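You operate a simulated robot arm through the tools that you are given. There is no shell and no other tool. Be economical: measure what you need, move in short steps, check, and stop when the job is done.

Carry out the task below with a simulated robot arm. There is one attempt and no reset: what you move stays moved.

JOB
Set an egg in each egg cup: blue cup on the orange plate, white cup on the blue plate.
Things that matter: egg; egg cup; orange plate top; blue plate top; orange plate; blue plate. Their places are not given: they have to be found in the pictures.

It is judged by the outcome, as a careful person would: the job done as asked, and still so three seconds after it is handed in. It fails if anything else is knocked over, pushed out of place, dropped, spilled or broken.

ROBOT AND FRAMES
A 6-joint arm with a two-finger parallel gripper, fixed in place. Base frame: the origin is at the foot of the arm, x ahead of it, y to its left, z up; the work surface is at about z = 900. Readings come in mm, degrees, newtons and seconds.
With the tool pointing down near the work surface it reaches from about 240 to 640 mm from the base axis. Its first joint turns from -66.0 to 66.0 degrees. Payload 2.7 kg.
The tool frame sits at the grasp point between the pads (the TCP): z along the fingers, y along the line on which they close. The tips reach 23 mm beyond it. The gripper opens to 94 mm. The fingers are 38 mm wide and 10 mm thick; the gripper's body (54 by 96 mm) begins 39 mm behind the TCP.
Orientation is that of the tool frame in the base frame, as [roll, pitch, yaw] about the fixed x, y, z axes, in that order (R = Rz(yaw) Ry(pitch) Rx(roll)). With the fingers straight down and closing along the base's y, the tool's x points along the base's -x, its y along +y and its z along -z.

CONTROLS
- The arm moves only by the tool play_rows. Its argument "series" is one flat list of numbers, 7 for each row, row after row: the shift along the tool's x, y, z in mm, then the turn, a rotation vector about the tool's x, y, z in degrees, then the finger opening in mm, from 0 to 94. In form: [tx, ty, tz, ax, ay, az, claw, tx, ty, tz, ax, ay, az, claw, ...]. A call has 1 to 20 rows; each row shifts and turns the commanded pose from where the row before left it, along the tool's axes as they then stand. Each row takes 0.2 s and may step no farther than 50 mm and 8.6 degrees from the row before; otherwise, or with a gripper value out of range, the whole call is refused. A pose out of reach is approached as far as the arm can. The call stops where the force on the tool passes 40 N (or 10 N more than at its start, if that is more) or the arm is blocked; 0.2 s more then pass. Each finger travels about 45 mm/s and halts on what it meets, pressing with about 40 N; the grip force reading is that of the motor and also rises with nothing between the fingers. The clock runs only during rows and for 0.2 s after the last one: add rows that do not move to give the fingers time. It gives the time, the measured TCP pose, the force on the tool (base axes), the opening and the grip force at its end, in the units of the frame above (readings bear some noise), and new pictures: "pictures" is both (left out), scene, wrist or none.
- Cameras (640 x 400 px; columns grow to the right, rows downward): "scene" is fixed at [78.6, -429.2, 1417.5]; the picture's right is [0.78, -0.62, 0.00], its down [-0.27, -0.34, -0.90] and it looks along [0.56, 0.70, -0.44] (base axes); focal length 275 px, centre (320, 200). "wrist" rides on the gripper at [-39, 0, -44] in the tool frame; the picture's right is [0.00, -1.00, 0.00], its down [0.97, 0.00, -0.24] and it looks along [0.24, 0.00, 0.97] (tool axes); focal length 218 px, centre (320, 200).
- probe_pixels(camera, pixels): for up to 12 pixels [column, row] of the newest picture of that camera ("zoom" is the newest enlarged one), the place [x, y, z] in the base frame of the surface seen there, good to about 3 mm. The clock stands still meanwhile.
- zoom(camera, box): a new picture of the part [left, top, right, bottom] of that camera's present view, enlarged. The clock stands still meanwhile.
- close_job(): hands the job in; it is judged then, once.

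Go step by step. Measure first, check grasps and placings, and put right what went wrong. The budget is 80 turns and 120 pictures, counting those below and the enlarged ones. Unless the task says otherwise, let go and move clear before handing in, and close with one line.

The tools are called after ">>>" as a command line: name --argument value ..., lists and objects as JSON in quotes. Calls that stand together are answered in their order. play_rows: Moves the arm, as the interface text tells. Its arguments: {"type":"object","properties":{"series":{"type":"array"},"pictures":{"type":"string","enum":["both","scene","wrist","none"]}},"required":["series"]} The other tools are called the same way: probe_pixels (camera, pixels) gives the place of the surface under pixels of a picture; zoom (camera, box) takes an enlarged picture of a part of a camera's view; close_job () hands the job in.

At the start:

```text
t: 0.0
position: [356.6, 26.8, 1269.7]
tool_rot: [179.9, 0.1, -179.9]
wrist_force: [-0.4, 0.9, -0.3]
opening: 93.9
gripper_force: 0.0
```

scene: 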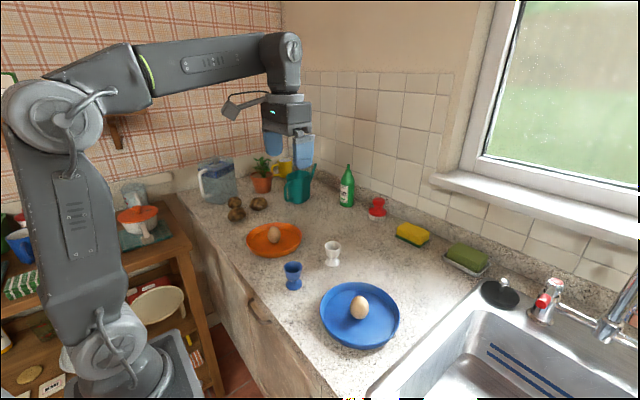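
wrist: 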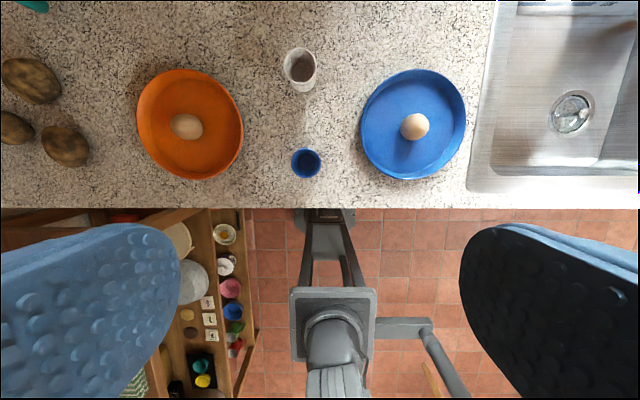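

The pictures show an egg on the orange plate (scene 273,235), an egg on the blue plate (360,307), and a blue cup (293,275) and a white cup (332,253) on the counter. I'll enlarge both views and measure.

>>> zoom --camera "scene" --box '[230, 210, 422, 360]'

>>> zoom --camera "wrist" --box '[120, 30, 480, 210]'

>>> probe_pixels --camera "wrist" --pixels '[[186, 126], [415, 126], [306, 163], [300, 70], [190, 72], [190, 178], [137, 125], [243, 125], [413, 70], [413, 178], [361, 125], [466, 125]]'

>>> probe_pixels --camera "scene" --pixels '[[273, 228], [273, 236], [360, 298], [360, 307], [293, 265], [293, 286], [332, 243], [332, 262], [260, 240], [290, 240], [340, 310], [380, 315]]'

```text
2.67 times, centred on (326, 285) of scene
```

zoom: 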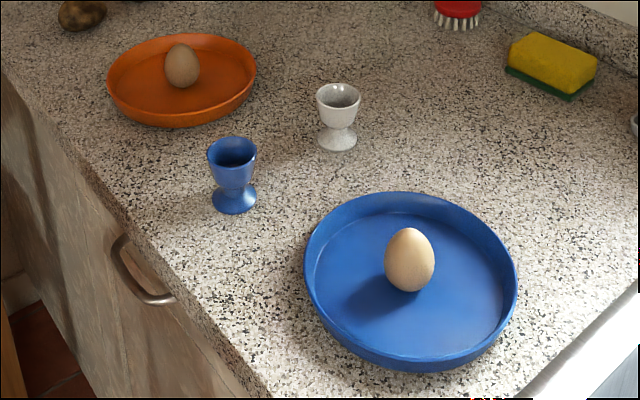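

```text
1.78 times, centred on (300, 120) of wrist
```

zoom: 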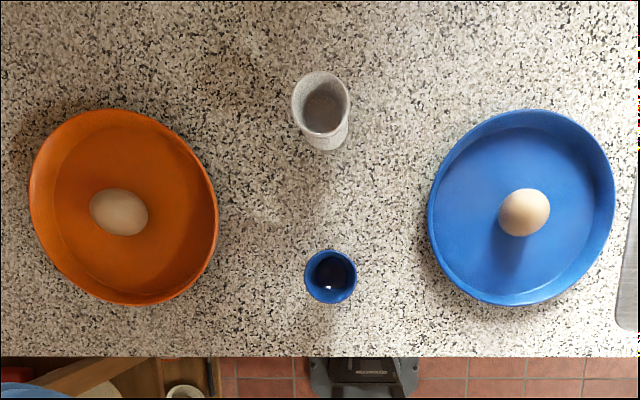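

```text
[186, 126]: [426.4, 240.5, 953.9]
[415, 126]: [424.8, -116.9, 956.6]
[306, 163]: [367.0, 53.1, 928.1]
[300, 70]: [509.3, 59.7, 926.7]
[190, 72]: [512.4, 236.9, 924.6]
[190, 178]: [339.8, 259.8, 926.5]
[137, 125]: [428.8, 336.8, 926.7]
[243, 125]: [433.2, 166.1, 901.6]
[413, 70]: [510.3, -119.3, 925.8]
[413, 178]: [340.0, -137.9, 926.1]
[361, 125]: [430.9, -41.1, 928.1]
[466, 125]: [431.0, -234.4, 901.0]
```

```text
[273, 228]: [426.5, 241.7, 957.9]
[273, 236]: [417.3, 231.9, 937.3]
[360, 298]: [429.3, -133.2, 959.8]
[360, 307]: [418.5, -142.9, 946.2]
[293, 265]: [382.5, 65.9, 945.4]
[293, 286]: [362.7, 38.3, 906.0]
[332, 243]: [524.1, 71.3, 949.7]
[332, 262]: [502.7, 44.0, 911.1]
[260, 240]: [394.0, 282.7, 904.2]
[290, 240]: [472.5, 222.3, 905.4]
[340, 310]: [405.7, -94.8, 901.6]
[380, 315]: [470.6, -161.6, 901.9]
```

Plate floors are at about z 904 with rims at about 926, and both eggs stand upright near the plate centres with tops at about 960. I'll go lower over the blue cup (about 368,53) for a closer look, keeping the fingers open.

>>> play_rows --series '[-10, 13, 40, 0, 0, 0, 94, 0, 13, 40, 0, 0, 0, 94, 0, 0, 40, 0, 0, 0, 94, 0, 0, 40, 0, 0, 0, 94, 0, 0, 0, 0, 0, 0, 94]' --pictures "wrist"

>>> zoom --camera "scene" --box '[270, 230, 350, 300]'

```text
t: 1.2
position: [367.2, 55.4, 1108.5]
tool_rot: [180.0, 0.1, -179.9]
wrist_force: [-0.4, -0.7, 0.5]
opening: 93.8
gripper_force: 0.0
```

wrist: 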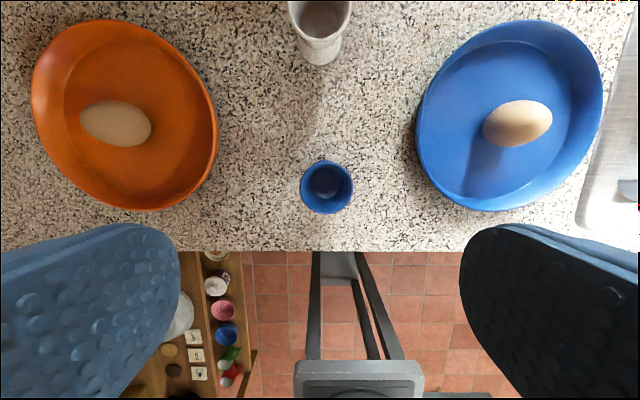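

```text
5.71 times, centred on (310, 265) of scene
```

zoom: 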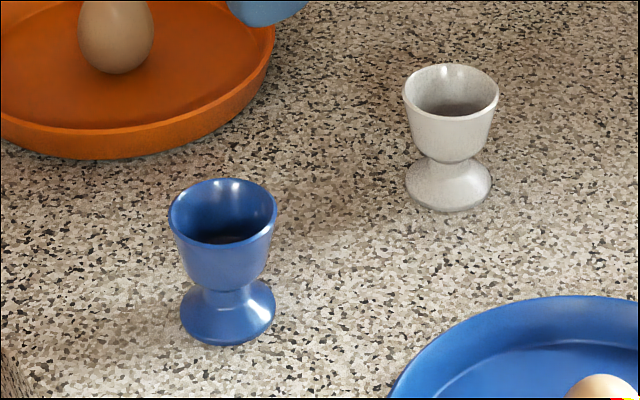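

The blue cup's rim is centred near wrist (327,187), with the counter visible around it. I'll measure the rim of both cups, the eggs and the plate floor edges.

>>> probe_pixels --camera "wrist" --pixels '[[302, 188], [352, 188], [327, 163], [327, 212], [327, 190], [150, 128], [82, 118], [485, 128], [551, 115], [117, 145], [116, 102], [518, 145]]'

>>> probe_pixels --camera "zoom" --pixels '[[171, 218], [275, 218], [223, 182], [223, 245], [182, 320], [273, 310], [405, 95], [496, 98], [450, 66], [450, 119], [407, 185], [490, 185]]'

```text
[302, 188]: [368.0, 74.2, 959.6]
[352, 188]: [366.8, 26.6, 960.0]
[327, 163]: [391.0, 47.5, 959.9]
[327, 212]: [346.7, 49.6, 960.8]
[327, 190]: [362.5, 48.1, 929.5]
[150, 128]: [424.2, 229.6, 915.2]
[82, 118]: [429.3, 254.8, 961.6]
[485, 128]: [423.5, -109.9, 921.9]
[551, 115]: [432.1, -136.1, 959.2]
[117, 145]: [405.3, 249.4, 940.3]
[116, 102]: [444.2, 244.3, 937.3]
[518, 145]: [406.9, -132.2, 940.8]
```

```text
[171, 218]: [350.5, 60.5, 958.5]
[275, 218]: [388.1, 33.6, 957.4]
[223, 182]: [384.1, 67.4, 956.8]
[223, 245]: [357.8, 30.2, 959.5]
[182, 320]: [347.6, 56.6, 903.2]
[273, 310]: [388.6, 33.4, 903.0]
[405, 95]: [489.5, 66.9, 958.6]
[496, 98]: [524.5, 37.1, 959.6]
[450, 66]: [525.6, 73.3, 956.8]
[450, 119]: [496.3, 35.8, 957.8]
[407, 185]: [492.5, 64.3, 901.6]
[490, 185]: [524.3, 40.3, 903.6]
```

The blue cup's rim is at z 960, 48 mm wide, centred at about (369,50); the white cup is centred at about (509,53). I'll lower over the blue cup to TCP z≈950 and close.

>>> play_rows --series '[-1.8, -5, 40, 0, 0, 0, 94, 0, 0, 40, 0, 0, 0, 94, 0, 0, 40, 0, 0, 0, 94, 0, 0, 25, 0, 0, 0, 94, 0, 0, 13, 0, 0, 0, 94, 0, 0, 0, 0, 0, 0, 94, 0, 0, 0, 0, 0, 0, 80, 0, 0, 0, 0, 0, 0, 66, 0, 0, 0, 0, 0, 0, 54]' --pictures "both"

```text
t: 3.2
position: [371.3, 49.6, 950.0]
tool_rot: [179.8, 0.2, -180.0]
wrist_force: [-0.2, -0.9, 0.3]
opening: 53.8
gripper_force: 0.2
```

scene: 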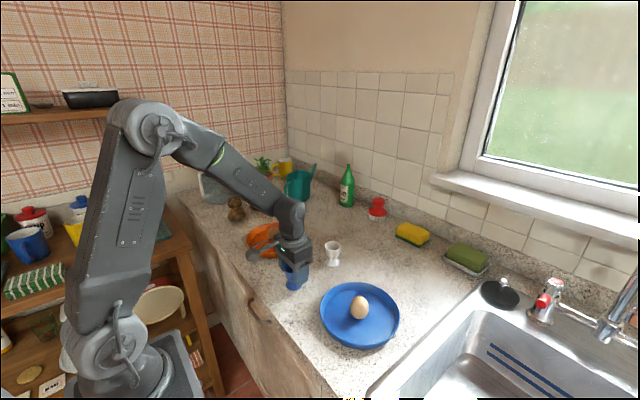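
wrist: 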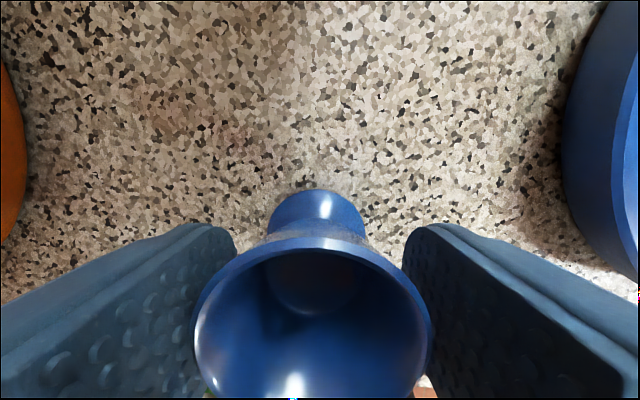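

The blue cup sits centred between the pads (wrist 313,320). I'll close on it and lift 90 mm.

>>> play_rows --series '[0, 0, 0, 0, 0, 0, 46, 0, 0, 0, 0, 0, 0, 40, 0, 0, 0, 0, 0, 0, 40, 0, 0, -10, 0, 0, 0, 40, 0, 0, -40, 0, 0, 0, 40, 0, 0, -40, 0, 0, 0, 40, 0, 0, 0, 0, 0, 0, 40]' --pictures "both"

```text
t: 4.8
position: [370.2, 47.4, 1041.7]
tool_rot: [179.9, 0.1, -179.8]
wrist_force: [0.0, 0.1, -1.2]
opening: 48.5
gripper_force: 40.2
```

scene: 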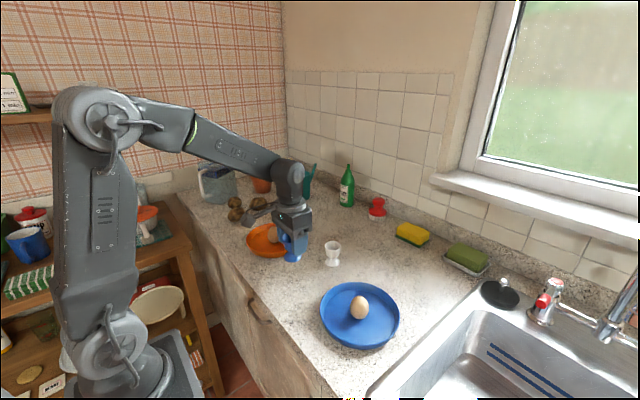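
wrist: 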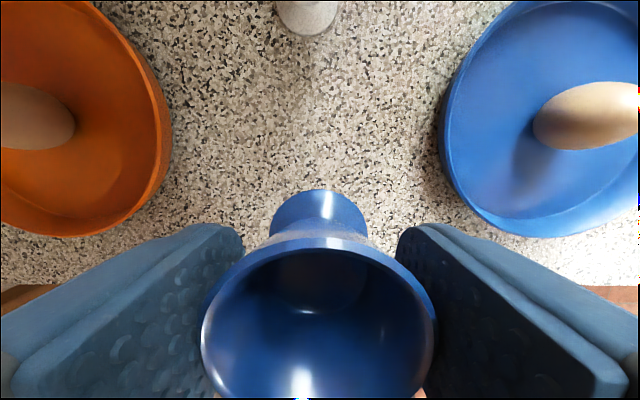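

The cup is held (opening 48.5, grip 40 N). I'll carry it to hover just on the near side of the orange plate's egg and look at the clearances.

>>> play_rows --series '[-4, 48, 0, 0, 0, 0, 40, -2, 49, 0, 0, 0, 0, 40, 0, 49, 0, 0, 0, 0, 40, 0, 48, 0, 0, 0, 0, 40, 0, 0, 0, 0, 0, 0, 40]' --pictures "both"

```text
t: 6.0
position: [376.7, 243.3, 1041.2]
tool_rot: [180.0, 0.2, -179.9]
wrist_force: [0.6, -0.7, -0.5]
opening: 48.4
gripper_force: 40.0
```

scene: 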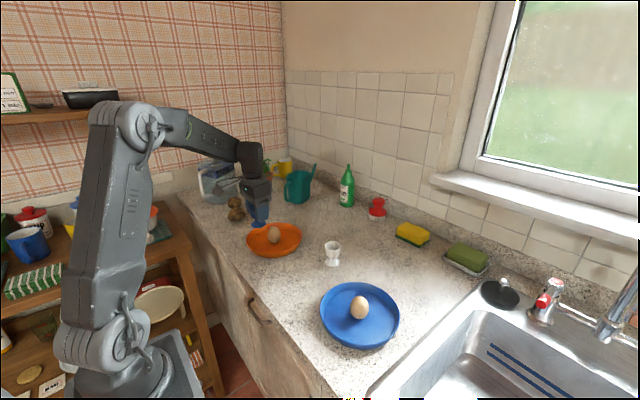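
wrist: 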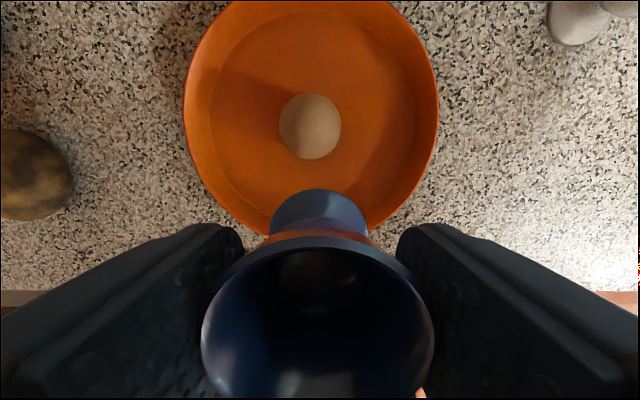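

The plate and its egg (wrist 310,126) are in clear view. I'll measure the floor edge, rim and egg outline here.

>>> probe_pixels --camera "wrist" --pixels '[[213, 110], [413, 110], [230, 180], [395, 180], [310, 15], [184, 110], [438, 110], [281, 126], [339, 126], [310, 95], [310, 155], [255, 230]]'

>>> zoom --camera "scene" --box '[230, 180, 326, 260]'

```text
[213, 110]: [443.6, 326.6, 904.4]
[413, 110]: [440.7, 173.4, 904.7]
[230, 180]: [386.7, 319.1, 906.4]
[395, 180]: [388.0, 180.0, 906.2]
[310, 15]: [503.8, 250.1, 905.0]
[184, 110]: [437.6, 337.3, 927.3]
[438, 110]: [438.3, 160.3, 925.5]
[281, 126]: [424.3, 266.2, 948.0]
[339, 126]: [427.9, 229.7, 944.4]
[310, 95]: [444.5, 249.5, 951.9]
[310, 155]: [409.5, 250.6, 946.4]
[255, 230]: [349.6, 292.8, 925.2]
```

```text
5.00 times, centred on (278, 220) of scene
```

zoom: 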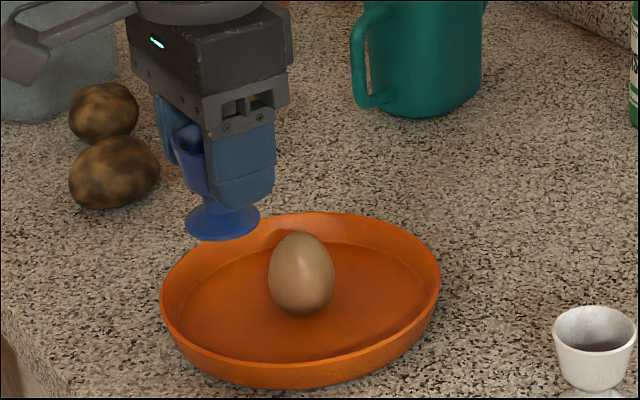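

The floor is centred at about (426,249) with radius 77 at z 904.5, and the egg is centred at (427,248). I'll set the cup down at (377,248): TCP down to about 955.

>>> play_rows --series '[0, 4.7, 0, 0, 0, 0, 40, 0, 0, 40, 0, 0, 0, 40, 0, 0, 30, 0, 0, 0, 40, 0, 0, 12, 0, 0, 0, 40, 0, 0, 2, 0, 0, 0, 40, 0, 0, 0, 0, 0, 0, 40]' --pictures "wrist"

>>> zoom --camera "scene" --box '[230, 180, 326, 260]'

```text
t: 7.4
position: [375.6, 246.7, 957.3]
tool_rot: [179.9, 0.0, -179.9]
wrist_force: [0.0, -0.5, -0.6]
opening: 48.6
gripper_force: 39.8
```

wrist: 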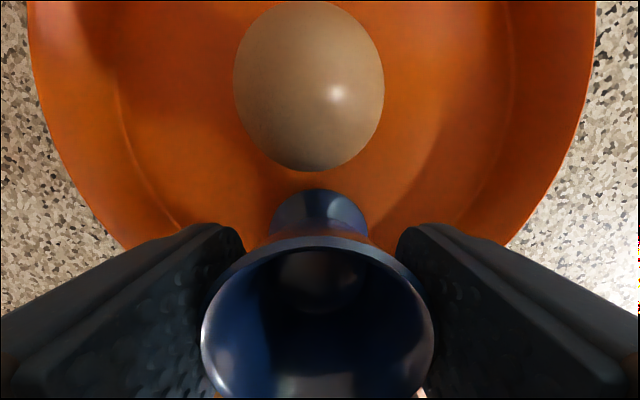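

```text
5.00 times, centred on (278, 220) of scene
```

zoom: 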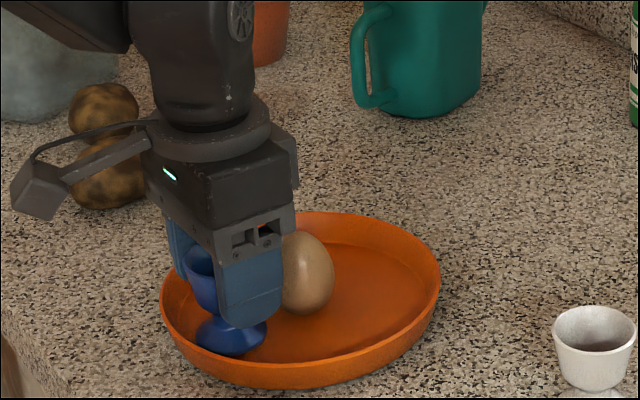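

The cup hangs just over the plate floor, clear of the egg. I'll lower in 1 mm steps and watch the force.

>>> play_rows --series '[0, 0, 1, 0, 0, 0, 40, 0, 0, 1, 0, 0, 0, 40, 0, 0, 0, 0, 0, 0, 40]' --pictures "none"

```text
t: 8.2
position: [374.8, 247.0, 955.5]
tool_rot: [179.9, 0.1, -180.0]
wrist_force: [0.4, 0.0, -0.1]
opening: 48.7
gripper_force: 39.8
```

>>> play_rows --series '[0, 0, 0.7, 0, 0, 0, 40, 0, 0, 0.7, 0, 0, 0, 40, 0, 0, 0, 0, 0, 0, 40]' --pictures "none"

```text
t: 9.0
position: [376.8, 247.6, 954.5]
tool_rot: [179.9, 0.1, -179.9]
wrist_force: [-1.7, 0.2, 2.7]
opening: 48.8
gripper_force: 40.0
```

The force reads +2.7 N upward, so the foot touches the plate. I'll open gently to 66 and rise.

>>> play_rows --series '[0, 0, 0, 0, 0, 0, 50, 0, 0, 0, 0, 0, 0, 56, 0, 0, 0, 0, 0, 0, 66, 0, 0, 0, 0, 0, 0, 66, 0, 0, -15, 0, 0, 0, 66, 0, 0, -40, 0, 0, 0, 66, 0, 0, -40, 0, 0, 0, 66, 0, 0, 0, 0, 0, 0, 66]' --pictures "both"

>>> zoom --camera "scene" --box '[230, 180, 326, 260]'

```text
t: 10.8
position: [374.6, 245.0, 1050.8]
tool_rot: [179.9, 0.1, -179.9]
wrist_force: [0.0, -0.6, 0.1]
opening: 65.9
gripper_force: 0.1
```

scene: 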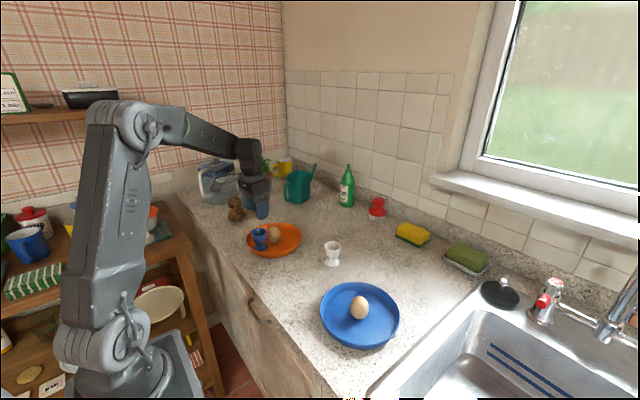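
wrist: 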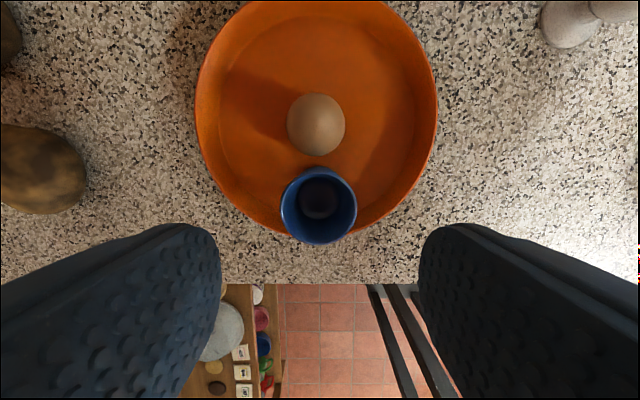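

```text
5.00 times, centred on (278, 220) of scene
```

zoom: 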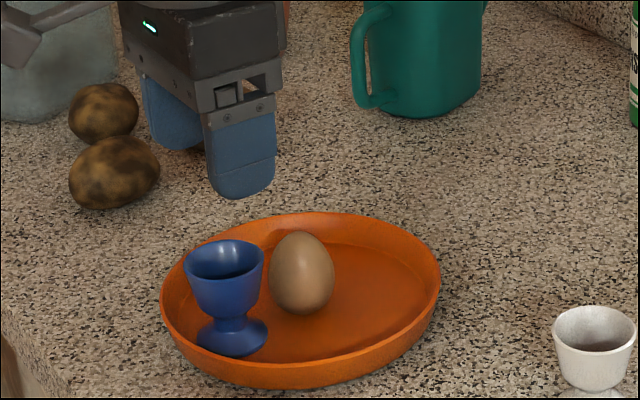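

The blue cup stands upright on the orange plate beside the egg. I'll measure the cup's rim (wrist 319,206) and the egg (316,124).

>>> probe_pixels --camera "wrist" --pixels '[[283, 206], [355, 206], [319, 169], [319, 241], [319, 200], [289, 124], [343, 124], [316, 96], [316, 150], [316, 124]]'

>>> probe_pixels --camera "zoom" --pixels '[[271, 280], [332, 280], [302, 236], [302, 310], [300, 275], [188, 263], [262, 260], [225, 243], [222, 285], [228, 352]]'

```text
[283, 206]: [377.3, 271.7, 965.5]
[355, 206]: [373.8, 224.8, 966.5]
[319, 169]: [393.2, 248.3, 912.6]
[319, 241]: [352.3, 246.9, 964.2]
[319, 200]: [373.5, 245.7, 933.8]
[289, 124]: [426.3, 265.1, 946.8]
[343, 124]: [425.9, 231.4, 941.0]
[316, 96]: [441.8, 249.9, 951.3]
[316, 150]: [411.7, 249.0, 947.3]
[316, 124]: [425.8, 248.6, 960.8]
```

```text
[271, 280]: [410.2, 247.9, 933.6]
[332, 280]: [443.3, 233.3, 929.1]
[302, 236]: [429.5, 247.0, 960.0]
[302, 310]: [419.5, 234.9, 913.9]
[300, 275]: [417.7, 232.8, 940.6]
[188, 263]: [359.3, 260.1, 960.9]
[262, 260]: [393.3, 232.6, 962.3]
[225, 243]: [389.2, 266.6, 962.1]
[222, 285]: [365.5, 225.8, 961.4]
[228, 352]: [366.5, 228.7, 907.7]
```

The egg is centred at (426.5,248.5) with its top near 962, and the cup rim is centred at about (376,248), z 964. I'll go over the egg and lower to TCP 947.5, so the tips end about 20 mm above the egg's base.

>>> play_rows --series '[-25, 1.3, 0, 0, 0, 0, 70, -25.6, 0, 0, 0, 0, 0, 70, 0, 0, 40, 0, 0, 0, 70, 0, 0, 40, 0, 0, 0, 70, 0, 0, 21.5, 0, 0, 0, 70, 0, 0, 0, 0, 0, 0, 70, 0, 0, 0, 0, 0, 0, 60, 0, 0, 0, 0, 0, 0, 52, 0, 0, 0, 0, 0, 0, 52]' --pictures "both"

>>> zoom --camera "scene" --box '[230, 180, 326, 260]'

```text
t: 12.8
position: [426.1, 248.6, 947.3]
tool_rot: [179.8, 0.1, -180.0]
wrist_force: [0.2, -0.9, 0.6]
opening: 51.8
gripper_force: 0.1
```

scene: 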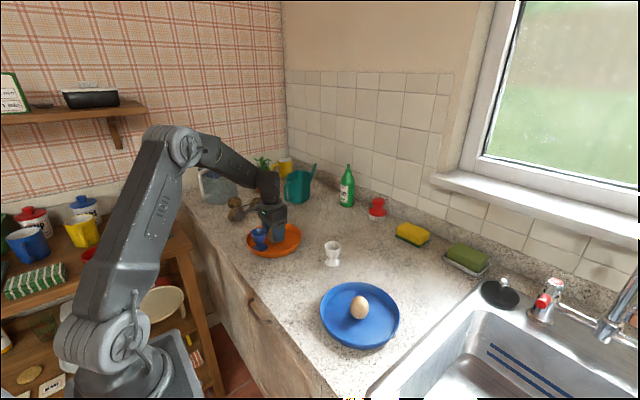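
wrist: 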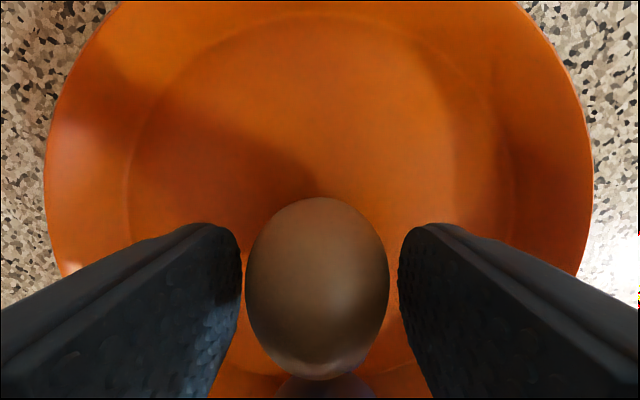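

```text
5.00 times, centred on (278, 220) of scene
```

zoom: 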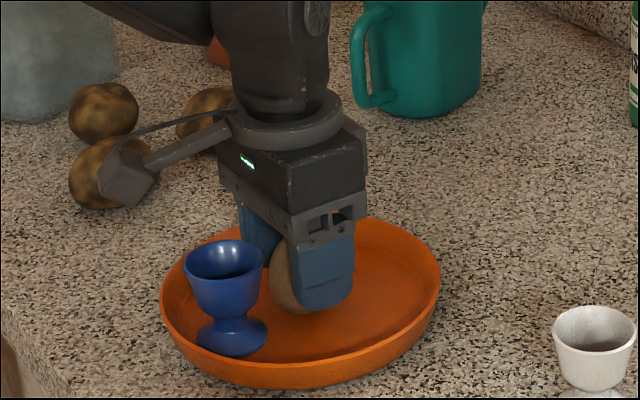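

The egg is centred between the pads (wrist 318,288), slightly inside the gap on both sides. I'll close on it and lift 75 mm.

>>> play_rows --series '[0, 0, 0, 0, 0, 0, 46, 0, 0, 0, 0, 0, 0, 40, 0, 0, 0, 0, 0, 0, 36, 0, 0, 0, 0, 0, 0, 36, 0, 0, -5, 0, 0, 0, 36, 0, 0, -20, 0, 0, 0, 36, 0, 0, -30, 0, 0, 0, 36, 0, 0, -20, 0, 0, 0, 36, 0, 0, 0, 0, 0, 0, 36]' --pictures "wrist"

>>> zoom --camera "scene" --box '[230, 180, 326, 260]'

```text
t: 14.8
position: [427.5, 248.7, 1022.5]
tool_rot: [179.8, 0.1, -179.9]
wrist_force: [0.2, -0.2, -0.9]
opening: 42.1
gripper_force: 11.6
```

wrist: 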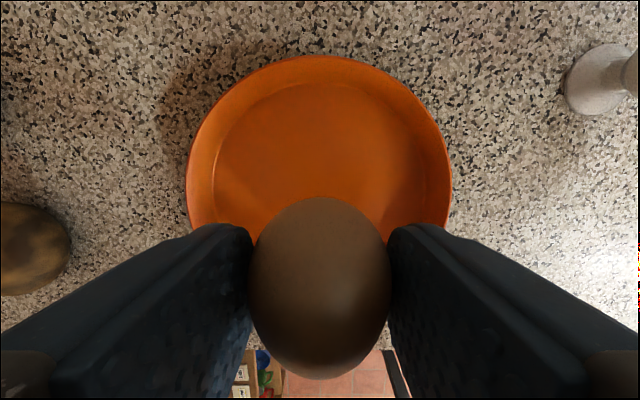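

```text
5.00 times, centred on (278, 220) of scene
```

zoom: 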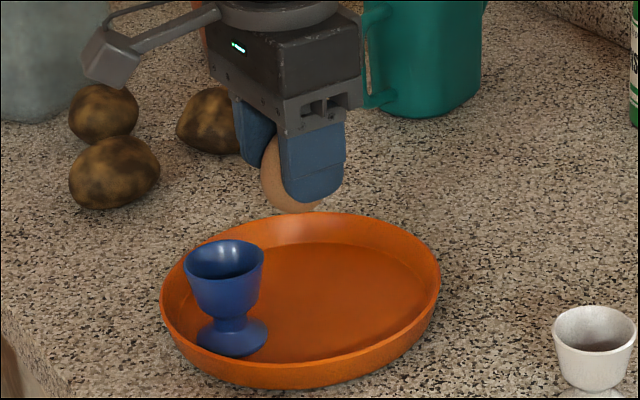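

The egg is held at 42 mm wide and hangs upright. I'll move 50 mm back over the blue cup at this height and check alignment.

>>> play_rows --series '[25, -1, 0, 0, 0, 0, 36, 25, 0, 0, 0, 0, 0, 36, 0, 0, 0, 0, 0, 0, 36, 0, 0, 0, 0, 0, 0, 36]' --pictures "wrist"

>>> zoom --camera "scene" --box '[222, 190, 302, 256]'

```text
t: 15.8
position: [376.8, 248.0, 1020.9]
tool_rot: [179.9, 0.1, -179.9]
wrist_force: [-0.6, 0.0, -0.9]
opening: 41.9
gripper_force: 12.5
```

wrist: 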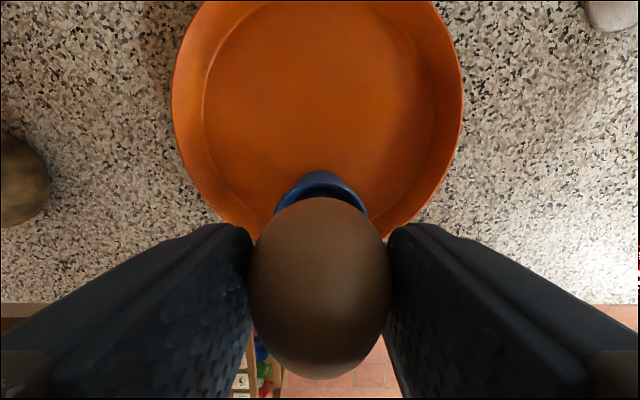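

```text
6.06 times, centred on (262, 223) of scene
```

zoom: 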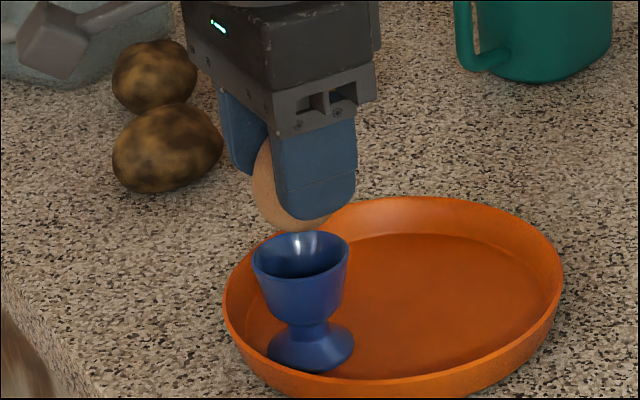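

The egg lines up with the cup in both views (cup rim at wrist 320,190 behind the egg, scene zoom 301,258). I'll lower 25 mm, then small steps, watching the force.

>>> play_rows --series '[0, 0, 10, 0, 0, 0, 36, 0, 0, 8, 0, 0, 0, 36, 0, 0, 4, 0, 0, 0, 36, 0, 0, 2, 0, 0, 0, 36, 0, 0, 0, 0, 0, 0, 36]' --pictures "none"

>>> zoom --camera "scene" --box '[222, 190, 302, 256]'

```text
t: 17.0
position: [376.7, 247.8, 998.9]
tool_rot: [179.9, 0.0, -179.9]
wrist_force: [0.6, 0.7, -0.5]
opening: 42.1
gripper_force: 12.1
```

```text
6.06 times, centred on (262, 223) of scene
```

zoom: 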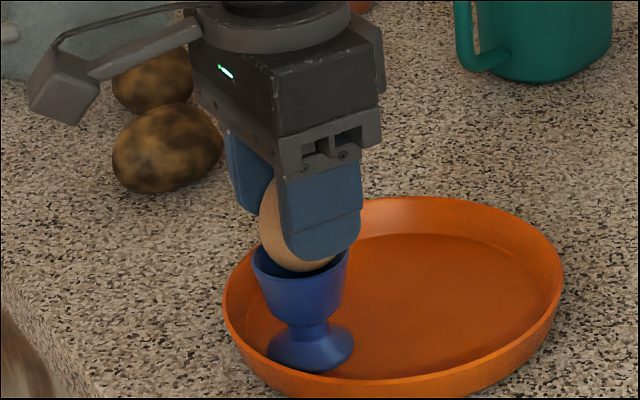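

The egg's base is inside the cup rim with no contact yet. I'll go on down in 2 mm steps to tips just above the rim (TCP ≈ 989).

>>> play_rows --series '[0, 0, 2, 0, 0, 0, 36, 0, 0, 2, 0, 0, 0, 36, 0, 0, 2, 0, 0, 0, 36, 0, 0, 1.5, 0, 0, 0, 36, 0, 0, 1.5, 0, 0, 0, 36, 0, 0, 0, 0, 0, 0, 36]' --pictures "wrist"

>>> zoom --camera "scene" --box '[222, 190, 302, 256]'

```text
t: 18.4
position: [376.4, 248.9, 991.0]
tool_rot: [179.9, 0.2, -179.8]
wrist_force: [-1.9, -0.5, 3.9]
opening: 42.1
gripper_force: 12.1
```

wrist: 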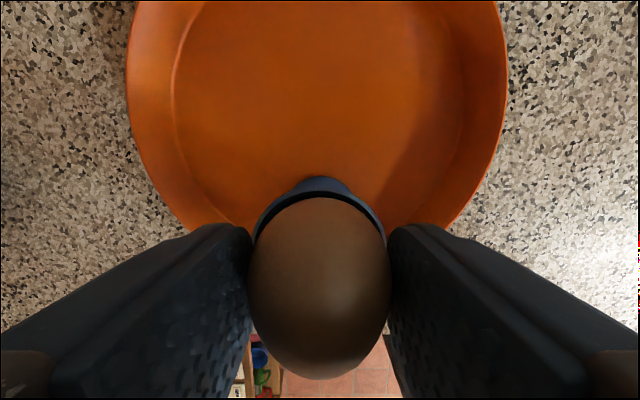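

```text
6.06 times, centred on (262, 223) of scene
```

zoom: 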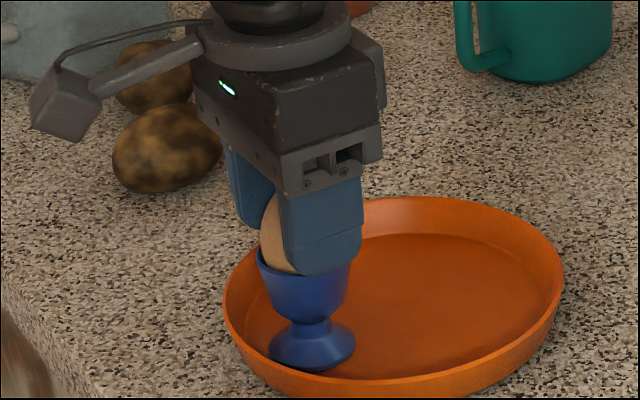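

There is light contact (+3.9 N) with the egg seated deep in the cup and the tips about 3 mm above the rim. I'll open slowly and look before rising.

>>> play_rows --series '[0, 0, 0, 0, 0, 0, 42, 0, 0, 0, 0, 0, 0, 44, 0, 0, 0, 0, 0, 0, 47, 0, 0, 0, 0, 0, 0, 50, 0, 0, 0, 0, 0, 0, 56, 0, 0, 0, 0, 0, 0, 64, 0, 0, 0, 0, 0, 0, 64]' --pictures "wrist"

>>> zoom --camera "scene" --box '[222, 190, 302, 256]'

```text
t: 20.0
position: [375.9, 247.4, 990.4]
tool_rot: [179.8, 0.1, -180.0]
wrist_force: [0.3, -0.6, -0.5]
opening: 63.9
gripper_force: 0.0
```

wrist: 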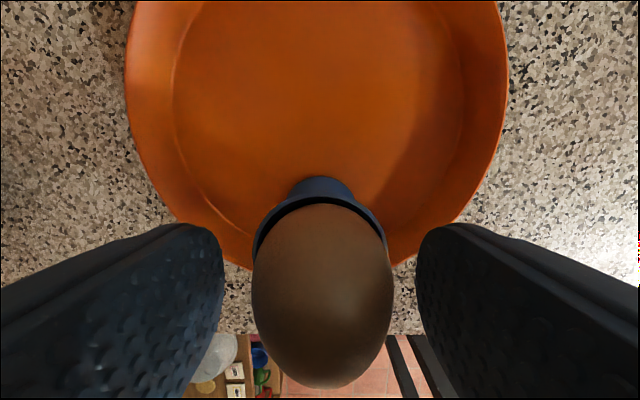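

```text
6.06 times, centred on (262, 223) of scene
```

zoom: 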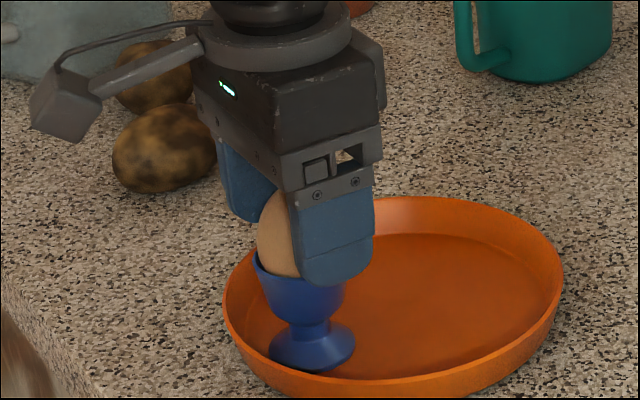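

The egg is released and rests in the cup (wrist 323,295), with the pads clear on both sides. I'll rise straight up and inspect.

>>> play_rows --series '[0, 0, -10, 0, 0, 0, 64, 0, 0, -30, 0, 0, 0, 64, 0, 0, -40, 0, 0, 0, 64, 0, 0, -20, 0, 0, 0, 64, 0, 0, 0, 0, 0, 0, 64]' --pictures "both"

>>> zoom --camera "scene" --box '[222, 190, 302, 256]'

```text
t: 21.2
position: [374.2, 248.0, 1091.7]
tool_rot: [179.9, 0.1, -179.9]
wrist_force: [-0.8, -0.6, -0.4]
opening: 64.0
gripper_force: 0.2
```

scene: 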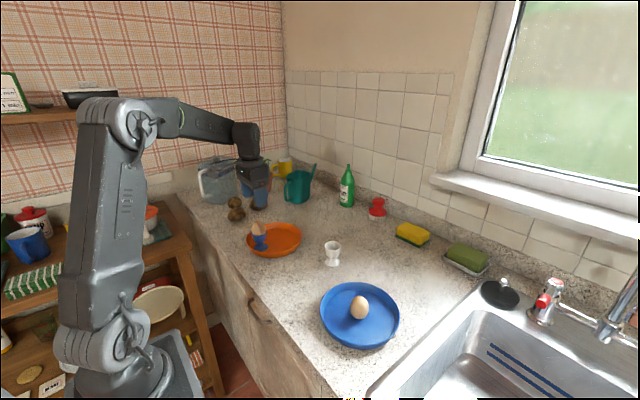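
wrist: 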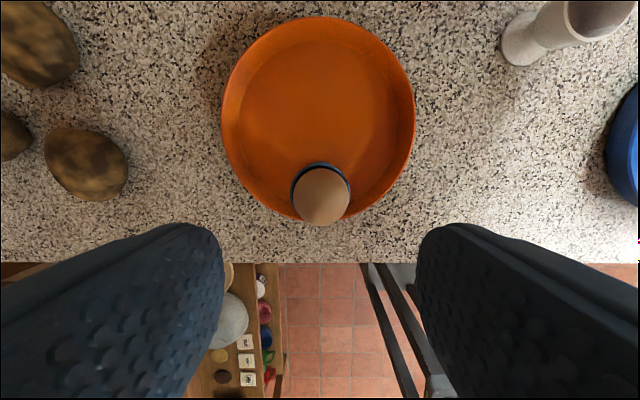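

```text
6.06 times, centred on (262, 223) of scene
```

zoom: 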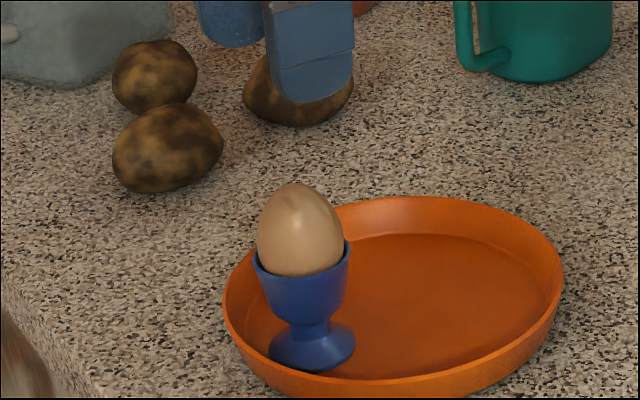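

The first egg sits well in the blue cup on the orange plate. Now I'll travel at this height to above the white cup (about 508.7,53), opening to 94.

>>> play_rows --series '[-27, -39, 0, 0, 0, 0, 70, -27, -39, 0, 0, 0, 0, 80, -27, -39, 0, 0, 0, 0, 94, -26.5, -39, 0, 0, 0, 0, 94, -26.5, -38.7, 0, 0, 0, 0, 94, 0, 0, 0, 0, 0, 0, 94, 0, 0, 0, 0, 0, 0, 94]' --pictures "wrist"

```text
t: 22.8
position: [511.7, 52.0, 1087.8]
tool_rot: [179.9, 0.2, -179.9]
wrist_force: [-0.6, 0.3, -0.3]
opening: 94.2
gripper_force: 0.0
```

wrist: 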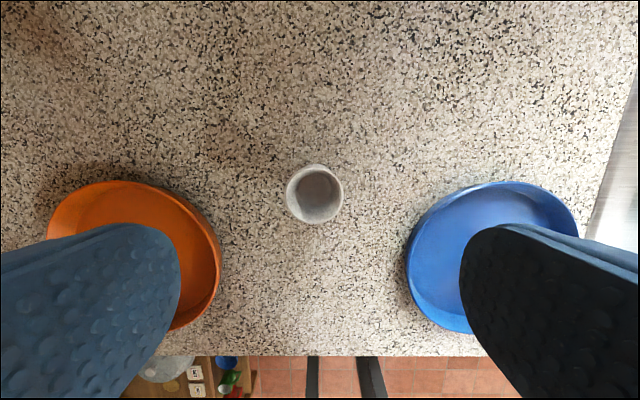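

>>> probe_pixels --camera "wrist" --pixels '[[287, 194], [343, 194], [315, 167], [315, 222], [315, 190]]'

```text
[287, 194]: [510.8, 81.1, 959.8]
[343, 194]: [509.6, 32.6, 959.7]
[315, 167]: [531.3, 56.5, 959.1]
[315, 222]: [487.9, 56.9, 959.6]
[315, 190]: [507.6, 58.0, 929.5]
```

The white cup's rim is centred at about (509.5,55.5), z 960. I'll lower to TCP 950 and narrow the fingers to 54 for a check.

>>> play_rows --series '[0, 2.5, 40, 0, 0, 0, 94, 0, 0, 40, 0, 0, 0, 94, 0, 0, 40, 0, 0, 0, 94, 0, 0, 20, 0, 0, 0, 94, 0, 0, 0, 0, 0, 0, 94, 0, 0, 0, 0, 0, 0, 80, 0, 0, 0, 0, 0, 0, 66, 0, 0, 0, 0, 0, 0, 56, 0, 0, 0, 0, 0, 0, 56]' --pictures "wrist"

```text
t: 24.8
position: [511.9, 56.5, 951.0]
tool_rot: [179.8, 0.2, -179.8]
wrist_force: [0.0, 0.8, 0.4]
opening: 56.0
gripper_force: 0.0
```

wrist: 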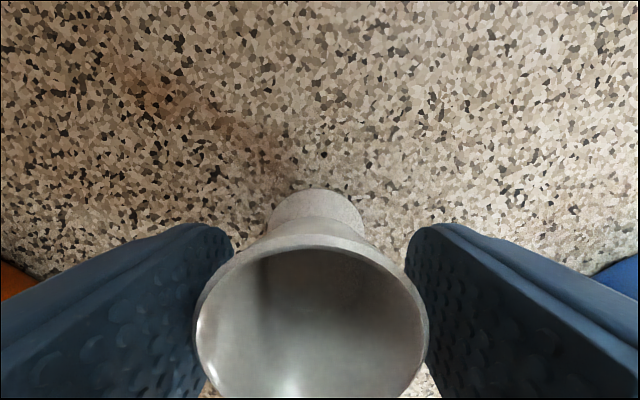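

The cup is nearly centred (about 1.5 mm left, wrist 312,320). I'll shift 1.5 mm, close and lift 100 mm.

>>> play_rows --series '[0, 1.5, 0, 0, 0, 0, 54, 0, 0, 0, 0, 0, 0, 46, 0, 0, 0, 0, 0, 0, 40, 0, 0, 0, 0, 0, 0, 40, 0, 0, -10, 0, 0, 0, 40, 0, 0, -45, 0, 0, 0, 40, 0, 0, -45, 0, 0, 0, 40, 0, 0, 0, 0, 0, 0, 40]' --pictures "wrist"

```text
t: 26.6
position: [510.1, 57.3, 1049.6]
tool_rot: [179.9, 0.0, -180.0]
wrist_force: [0.7, 0.2, -1.0]
opening: 48.9
gripper_force: 39.9
```

wrist: 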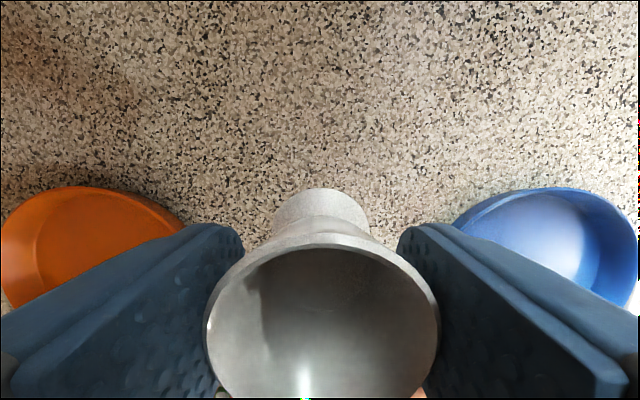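

The white cup is held (48.9 mm, 40 N). I'll carry it to hover on the near side of the blue plate's egg, at about (376,-130).

>>> play_rows --series '[27, -37.4, 0, 0, 0, 0, 40, 27, -37.4, 0, 0, 0, 0, 40, 27, -37.4, 0, 0, 0, 0, 40, 27, -37.4, 0, 0, 0, 0, 40, 26, -37.4, 0, 0, 0, 0, 40, 0, 0, 0, 0, 0, 0, 40]' --pictures "wrist"

```text
t: 28.0
position: [375.0, -131.8, 1050.8]
tool_rot: [179.9, 0.1, -179.9]
wrist_force: [0.6, 0.3, -1.0]
opening: 48.9
gripper_force: 40.2
```

wrist: 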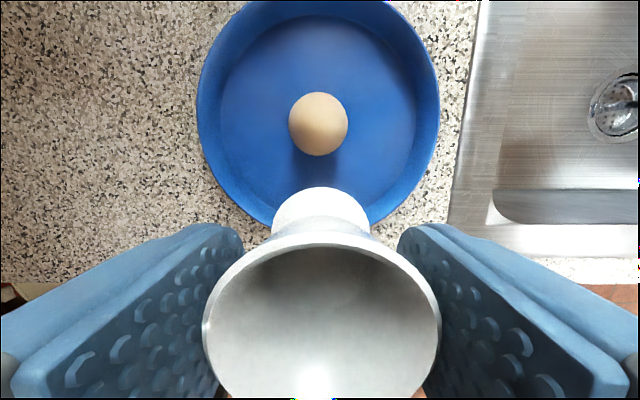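

>>> probe_pixels --camera "wrist" --pixels '[[221, 110], [417, 110], [240, 180], [398, 180], [318, 17], [318, 94], [318, 154], [291, 124], [346, 124], [318, 124], [262, 222], [376, 222]]'

```text
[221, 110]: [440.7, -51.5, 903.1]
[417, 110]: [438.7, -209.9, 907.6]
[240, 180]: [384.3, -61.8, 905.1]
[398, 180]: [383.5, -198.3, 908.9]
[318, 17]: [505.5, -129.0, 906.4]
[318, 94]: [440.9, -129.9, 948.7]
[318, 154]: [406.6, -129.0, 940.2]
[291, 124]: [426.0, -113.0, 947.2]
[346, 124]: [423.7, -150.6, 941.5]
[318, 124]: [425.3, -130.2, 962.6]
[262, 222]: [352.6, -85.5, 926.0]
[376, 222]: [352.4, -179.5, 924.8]
```

The egg is at about (425.5,-130.5) and the plate floor is centred at (427,-130), so the cup's spot at (376,-130) is right. I'll lower to TCP ≈ 957.

>>> play_rows --series '[0, 0, 40, 0, 0, 0, 40, 0, 0, 35, 0, 0, 0, 40, 0, 0, 14, 0, 0, 0, 40, 0, 0, 4, 0, 0, 0, 40, 0, 0, 0, 0, 0, 0, 40]' --pictures "wrist"

>>> zoom --camera "scene" --box '[305, 260, 415, 352]'

```text
t: 29.2
position: [376.5, -128.8, 957.7]
tool_rot: [179.9, 0.1, -179.9]
wrist_force: [0.8, 0.0, -1.3]
opening: 48.9
gripper_force: 39.8
```

wrist: 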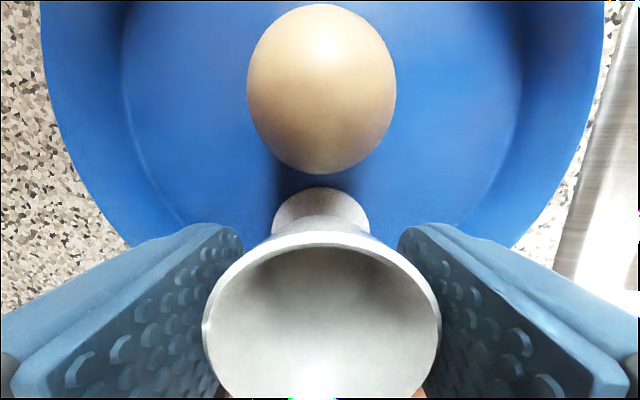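

```text
4.35 times, centred on (360, 306) of scene
```

zoom: 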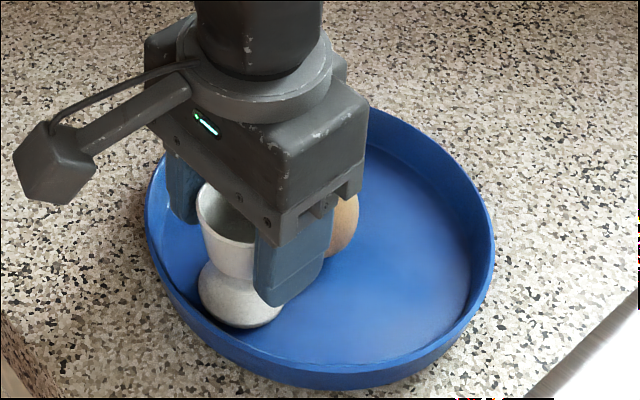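

The cup hovers a few mm over the blue plate floor, clear of the egg. I'll lower in 1 mm steps.

>>> play_rows --series '[0, 0, 1, 0, 0, 0, 40, 0, 0, 1, 0, 0, 0, 40, 0, 0, 0, 0, 0, 0, 40]' --pictures "none"

```text
t: 30.0
position: [377.7, -129.6, 956.4]
tool_rot: [180.0, 0.1, -180.0]
wrist_force: [-2.1, 0.9, 1.2]
opening: 48.8
gripper_force: 40.1
```

>>> play_rows --series '[0, 0, 0.7, 0, 0, 0, 40, 0, 0, 0, 0, 0, 0, 40]' --pictures "none"

```text
t: 30.6
position: [377.4, -129.3, 954.6]
tool_rot: [-180.0, 0.2, -179.9]
wrist_force: [-0.6, -1.7, 9.4]
opening: 48.7
gripper_force: 40.2
```

The force has risen to +9.4 N, so the foot is on the plate. I'll open gently and rise.

>>> play_rows --series '[0, 0, -0.4, 0, 0, 0, 40, 0, 0, 0, 0, 0, 0, 50, 0, 0, 0, 0, 0, 0, 56, 0, 0, 0, 0, 0, 0, 66, 0, 0, 0, 0, 0, 0, 66, 0, 0, -15, 0, 0, 0, 66, 0, 0, -40, 0, 0, 0, 66, 0, 0, -40, 0, 0, 0, 66, 0, 0, 0, 0, 0, 0, 66]' --pictures "wrist"

>>> zoom --camera "scene" --box '[305, 260, 415, 352]'

```text
t: 32.6
position: [375.4, -130.9, 1050.2]
tool_rot: [179.9, 0.1, -179.9]
wrist_force: [0.2, 0.3, 0.3]
opening: 66.1
gripper_force: 0.0
```

wrist: 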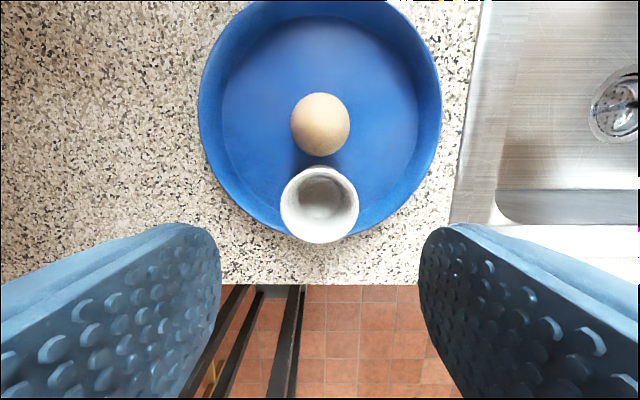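

```text
4.35 times, centred on (360, 306) of scene
```

zoom: 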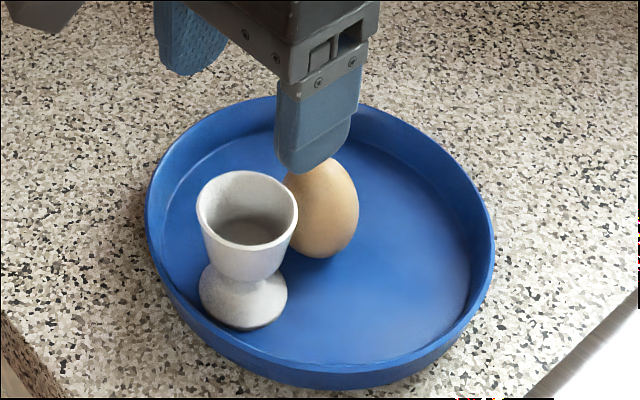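

The white cup stands upright on the blue plate. I'll measure its rim and the egg again before taking the egg.

>>> probe_pixels --camera "wrist" --pixels '[[282, 205], [357, 205], [320, 240], [306, 171], [291, 124], [349, 124], [320, 95], [320, 153], [320, 124]]'

>>> probe_pixels --camera "zoom" --pixels '[[198, 212], [296, 212], [247, 173], [247, 249], [320, 162], [356, 210], [320, 255]]'

```text
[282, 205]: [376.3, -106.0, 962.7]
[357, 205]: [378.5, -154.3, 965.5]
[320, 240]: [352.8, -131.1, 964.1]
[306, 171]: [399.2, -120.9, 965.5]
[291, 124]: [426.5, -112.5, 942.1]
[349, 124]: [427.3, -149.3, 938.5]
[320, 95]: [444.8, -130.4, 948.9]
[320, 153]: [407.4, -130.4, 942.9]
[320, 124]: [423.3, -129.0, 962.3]
```

```text
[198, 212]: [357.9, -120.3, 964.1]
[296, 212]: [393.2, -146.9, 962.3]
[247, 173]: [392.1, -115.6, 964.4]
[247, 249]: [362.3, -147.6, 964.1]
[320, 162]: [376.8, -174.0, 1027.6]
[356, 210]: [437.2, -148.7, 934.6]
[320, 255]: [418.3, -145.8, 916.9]
```

The cup rim is centred at about (376.5,-131) and the egg at about (426,-130.7). I'll go over the egg and down to TCP 947.5, as before.

>>> play_rows --series '[-25, 0, 0, 0, 0, 0, 70, -25, 0, 0, 0, 0, 0, 70, 0, 0, 40, 0, 0, 0, 70, 0, 0, 40, 0, 0, 0, 70, 0, 0, 21.5, 0, 0, 0, 70, 0, 0, 0, 0, 0, 0, 70, 0, 0, 0, 0, 0, 0, 60, 0, 0, 0, 0, 0, 0, 52, 0, 0, 0, 0, 0, 0, 52]' --pictures "wrist"

```text
t: 34.6
position: [427.7, -130.8, 947.0]
tool_rot: [179.9, 0.1, -179.9]
wrist_force: [0.1, 0.5, -0.9]
opening: 51.9
gripper_force: 0.1
```

wrist: 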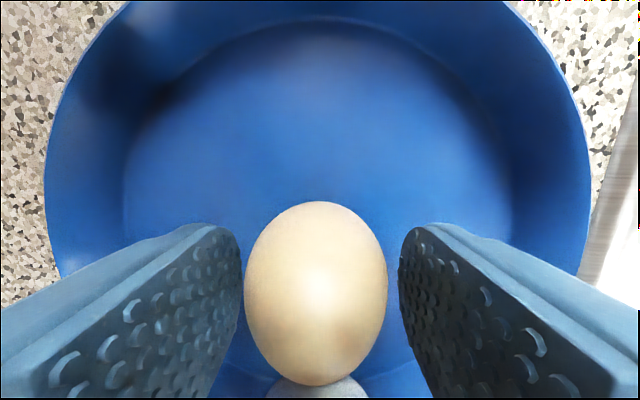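

The egg is nearly centred (wrist 316,292), about 1 mm toward the left and bottom. I'll trim by 1 mm, close and lift 75 mm.

>>> play_rows --series '[1.2, 1, 0, 0, 0, 0, 52, 0, 0, 0, 0, 0, 0, 46, 0, 0, 0, 0, 0, 0, 40, 0, 0, 0, 0, 0, 0, 36, 0, 0, 0, 0, 0, 0, 36, 0, 0, -5, 0, 0, 0, 36, 0, 0, -20, 0, 0, 0, 36, 0, 0, -30, 0, 0, 0, 36, 0, 0, -20, 0, 0, 0, 36, 0, 0, 0, 0, 0, 0, 36]' --pictures "wrist"

>>> zoom --camera "scene" --box '[305, 250, 415, 352]'

```text
t: 36.8
position: [426.0, -127.9, 1022.5]
tool_rot: [180.0, 0.2, -179.9]
wrist_force: [-0.4, 0.9, -1.4]
opening: 41.8
gripper_force: 11.8
```

wrist: 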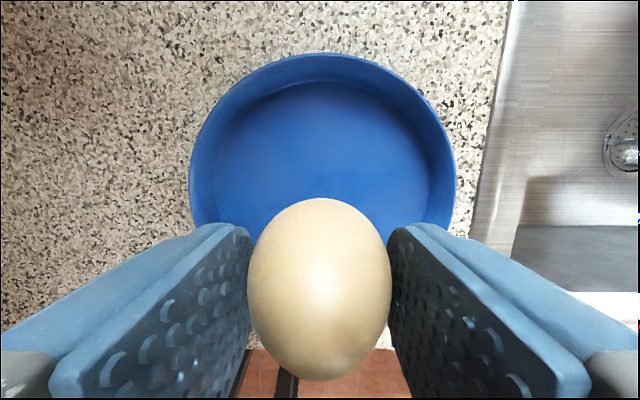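

```text
3.92 times, centred on (360, 301) of scene
```

zoom: 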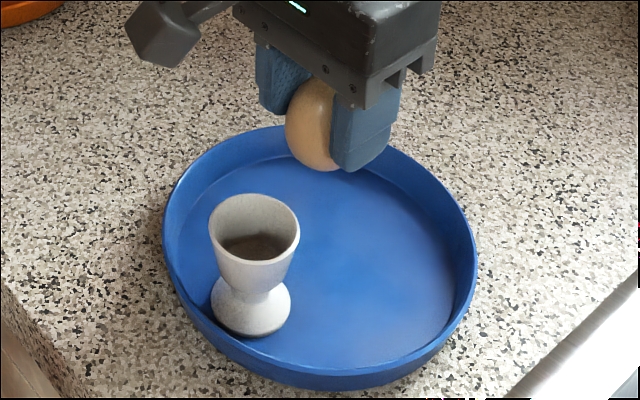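

The egg is held (41.8 mm). I'll go back exactly over the cup: tool x +48.8, y −1.

>>> play_rows --series '[25, -1, 0, 0, 0, 0, 36, 23.8, 0, 0, 0, 0, 0, 36, 0, 0, 0, 0, 0, 0, 36, 0, 0, 0, 0, 0, 0, 36]' --pictures "wrist"

>>> zoom --camera "scene" --box '[305, 250, 415, 352]'

```text
t: 37.8
position: [374.7, -129.4, 1023.0]
tool_rot: [179.9, 0.1, -179.9]
wrist_force: [-0.2, 0.4, -0.4]
opening: 41.8
gripper_force: 11.7
```

wrist: 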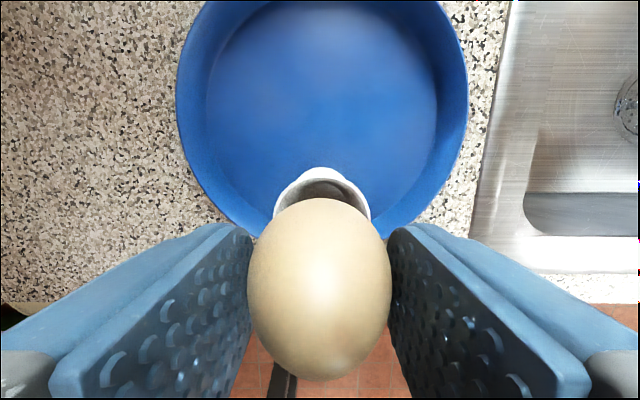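

```text
3.92 times, centred on (360, 301) of scene
```

zoom: 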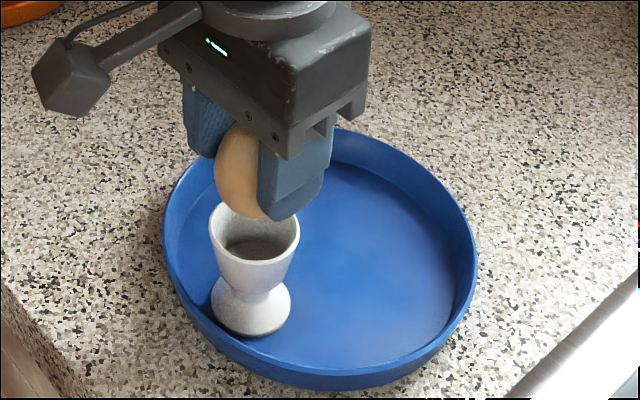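

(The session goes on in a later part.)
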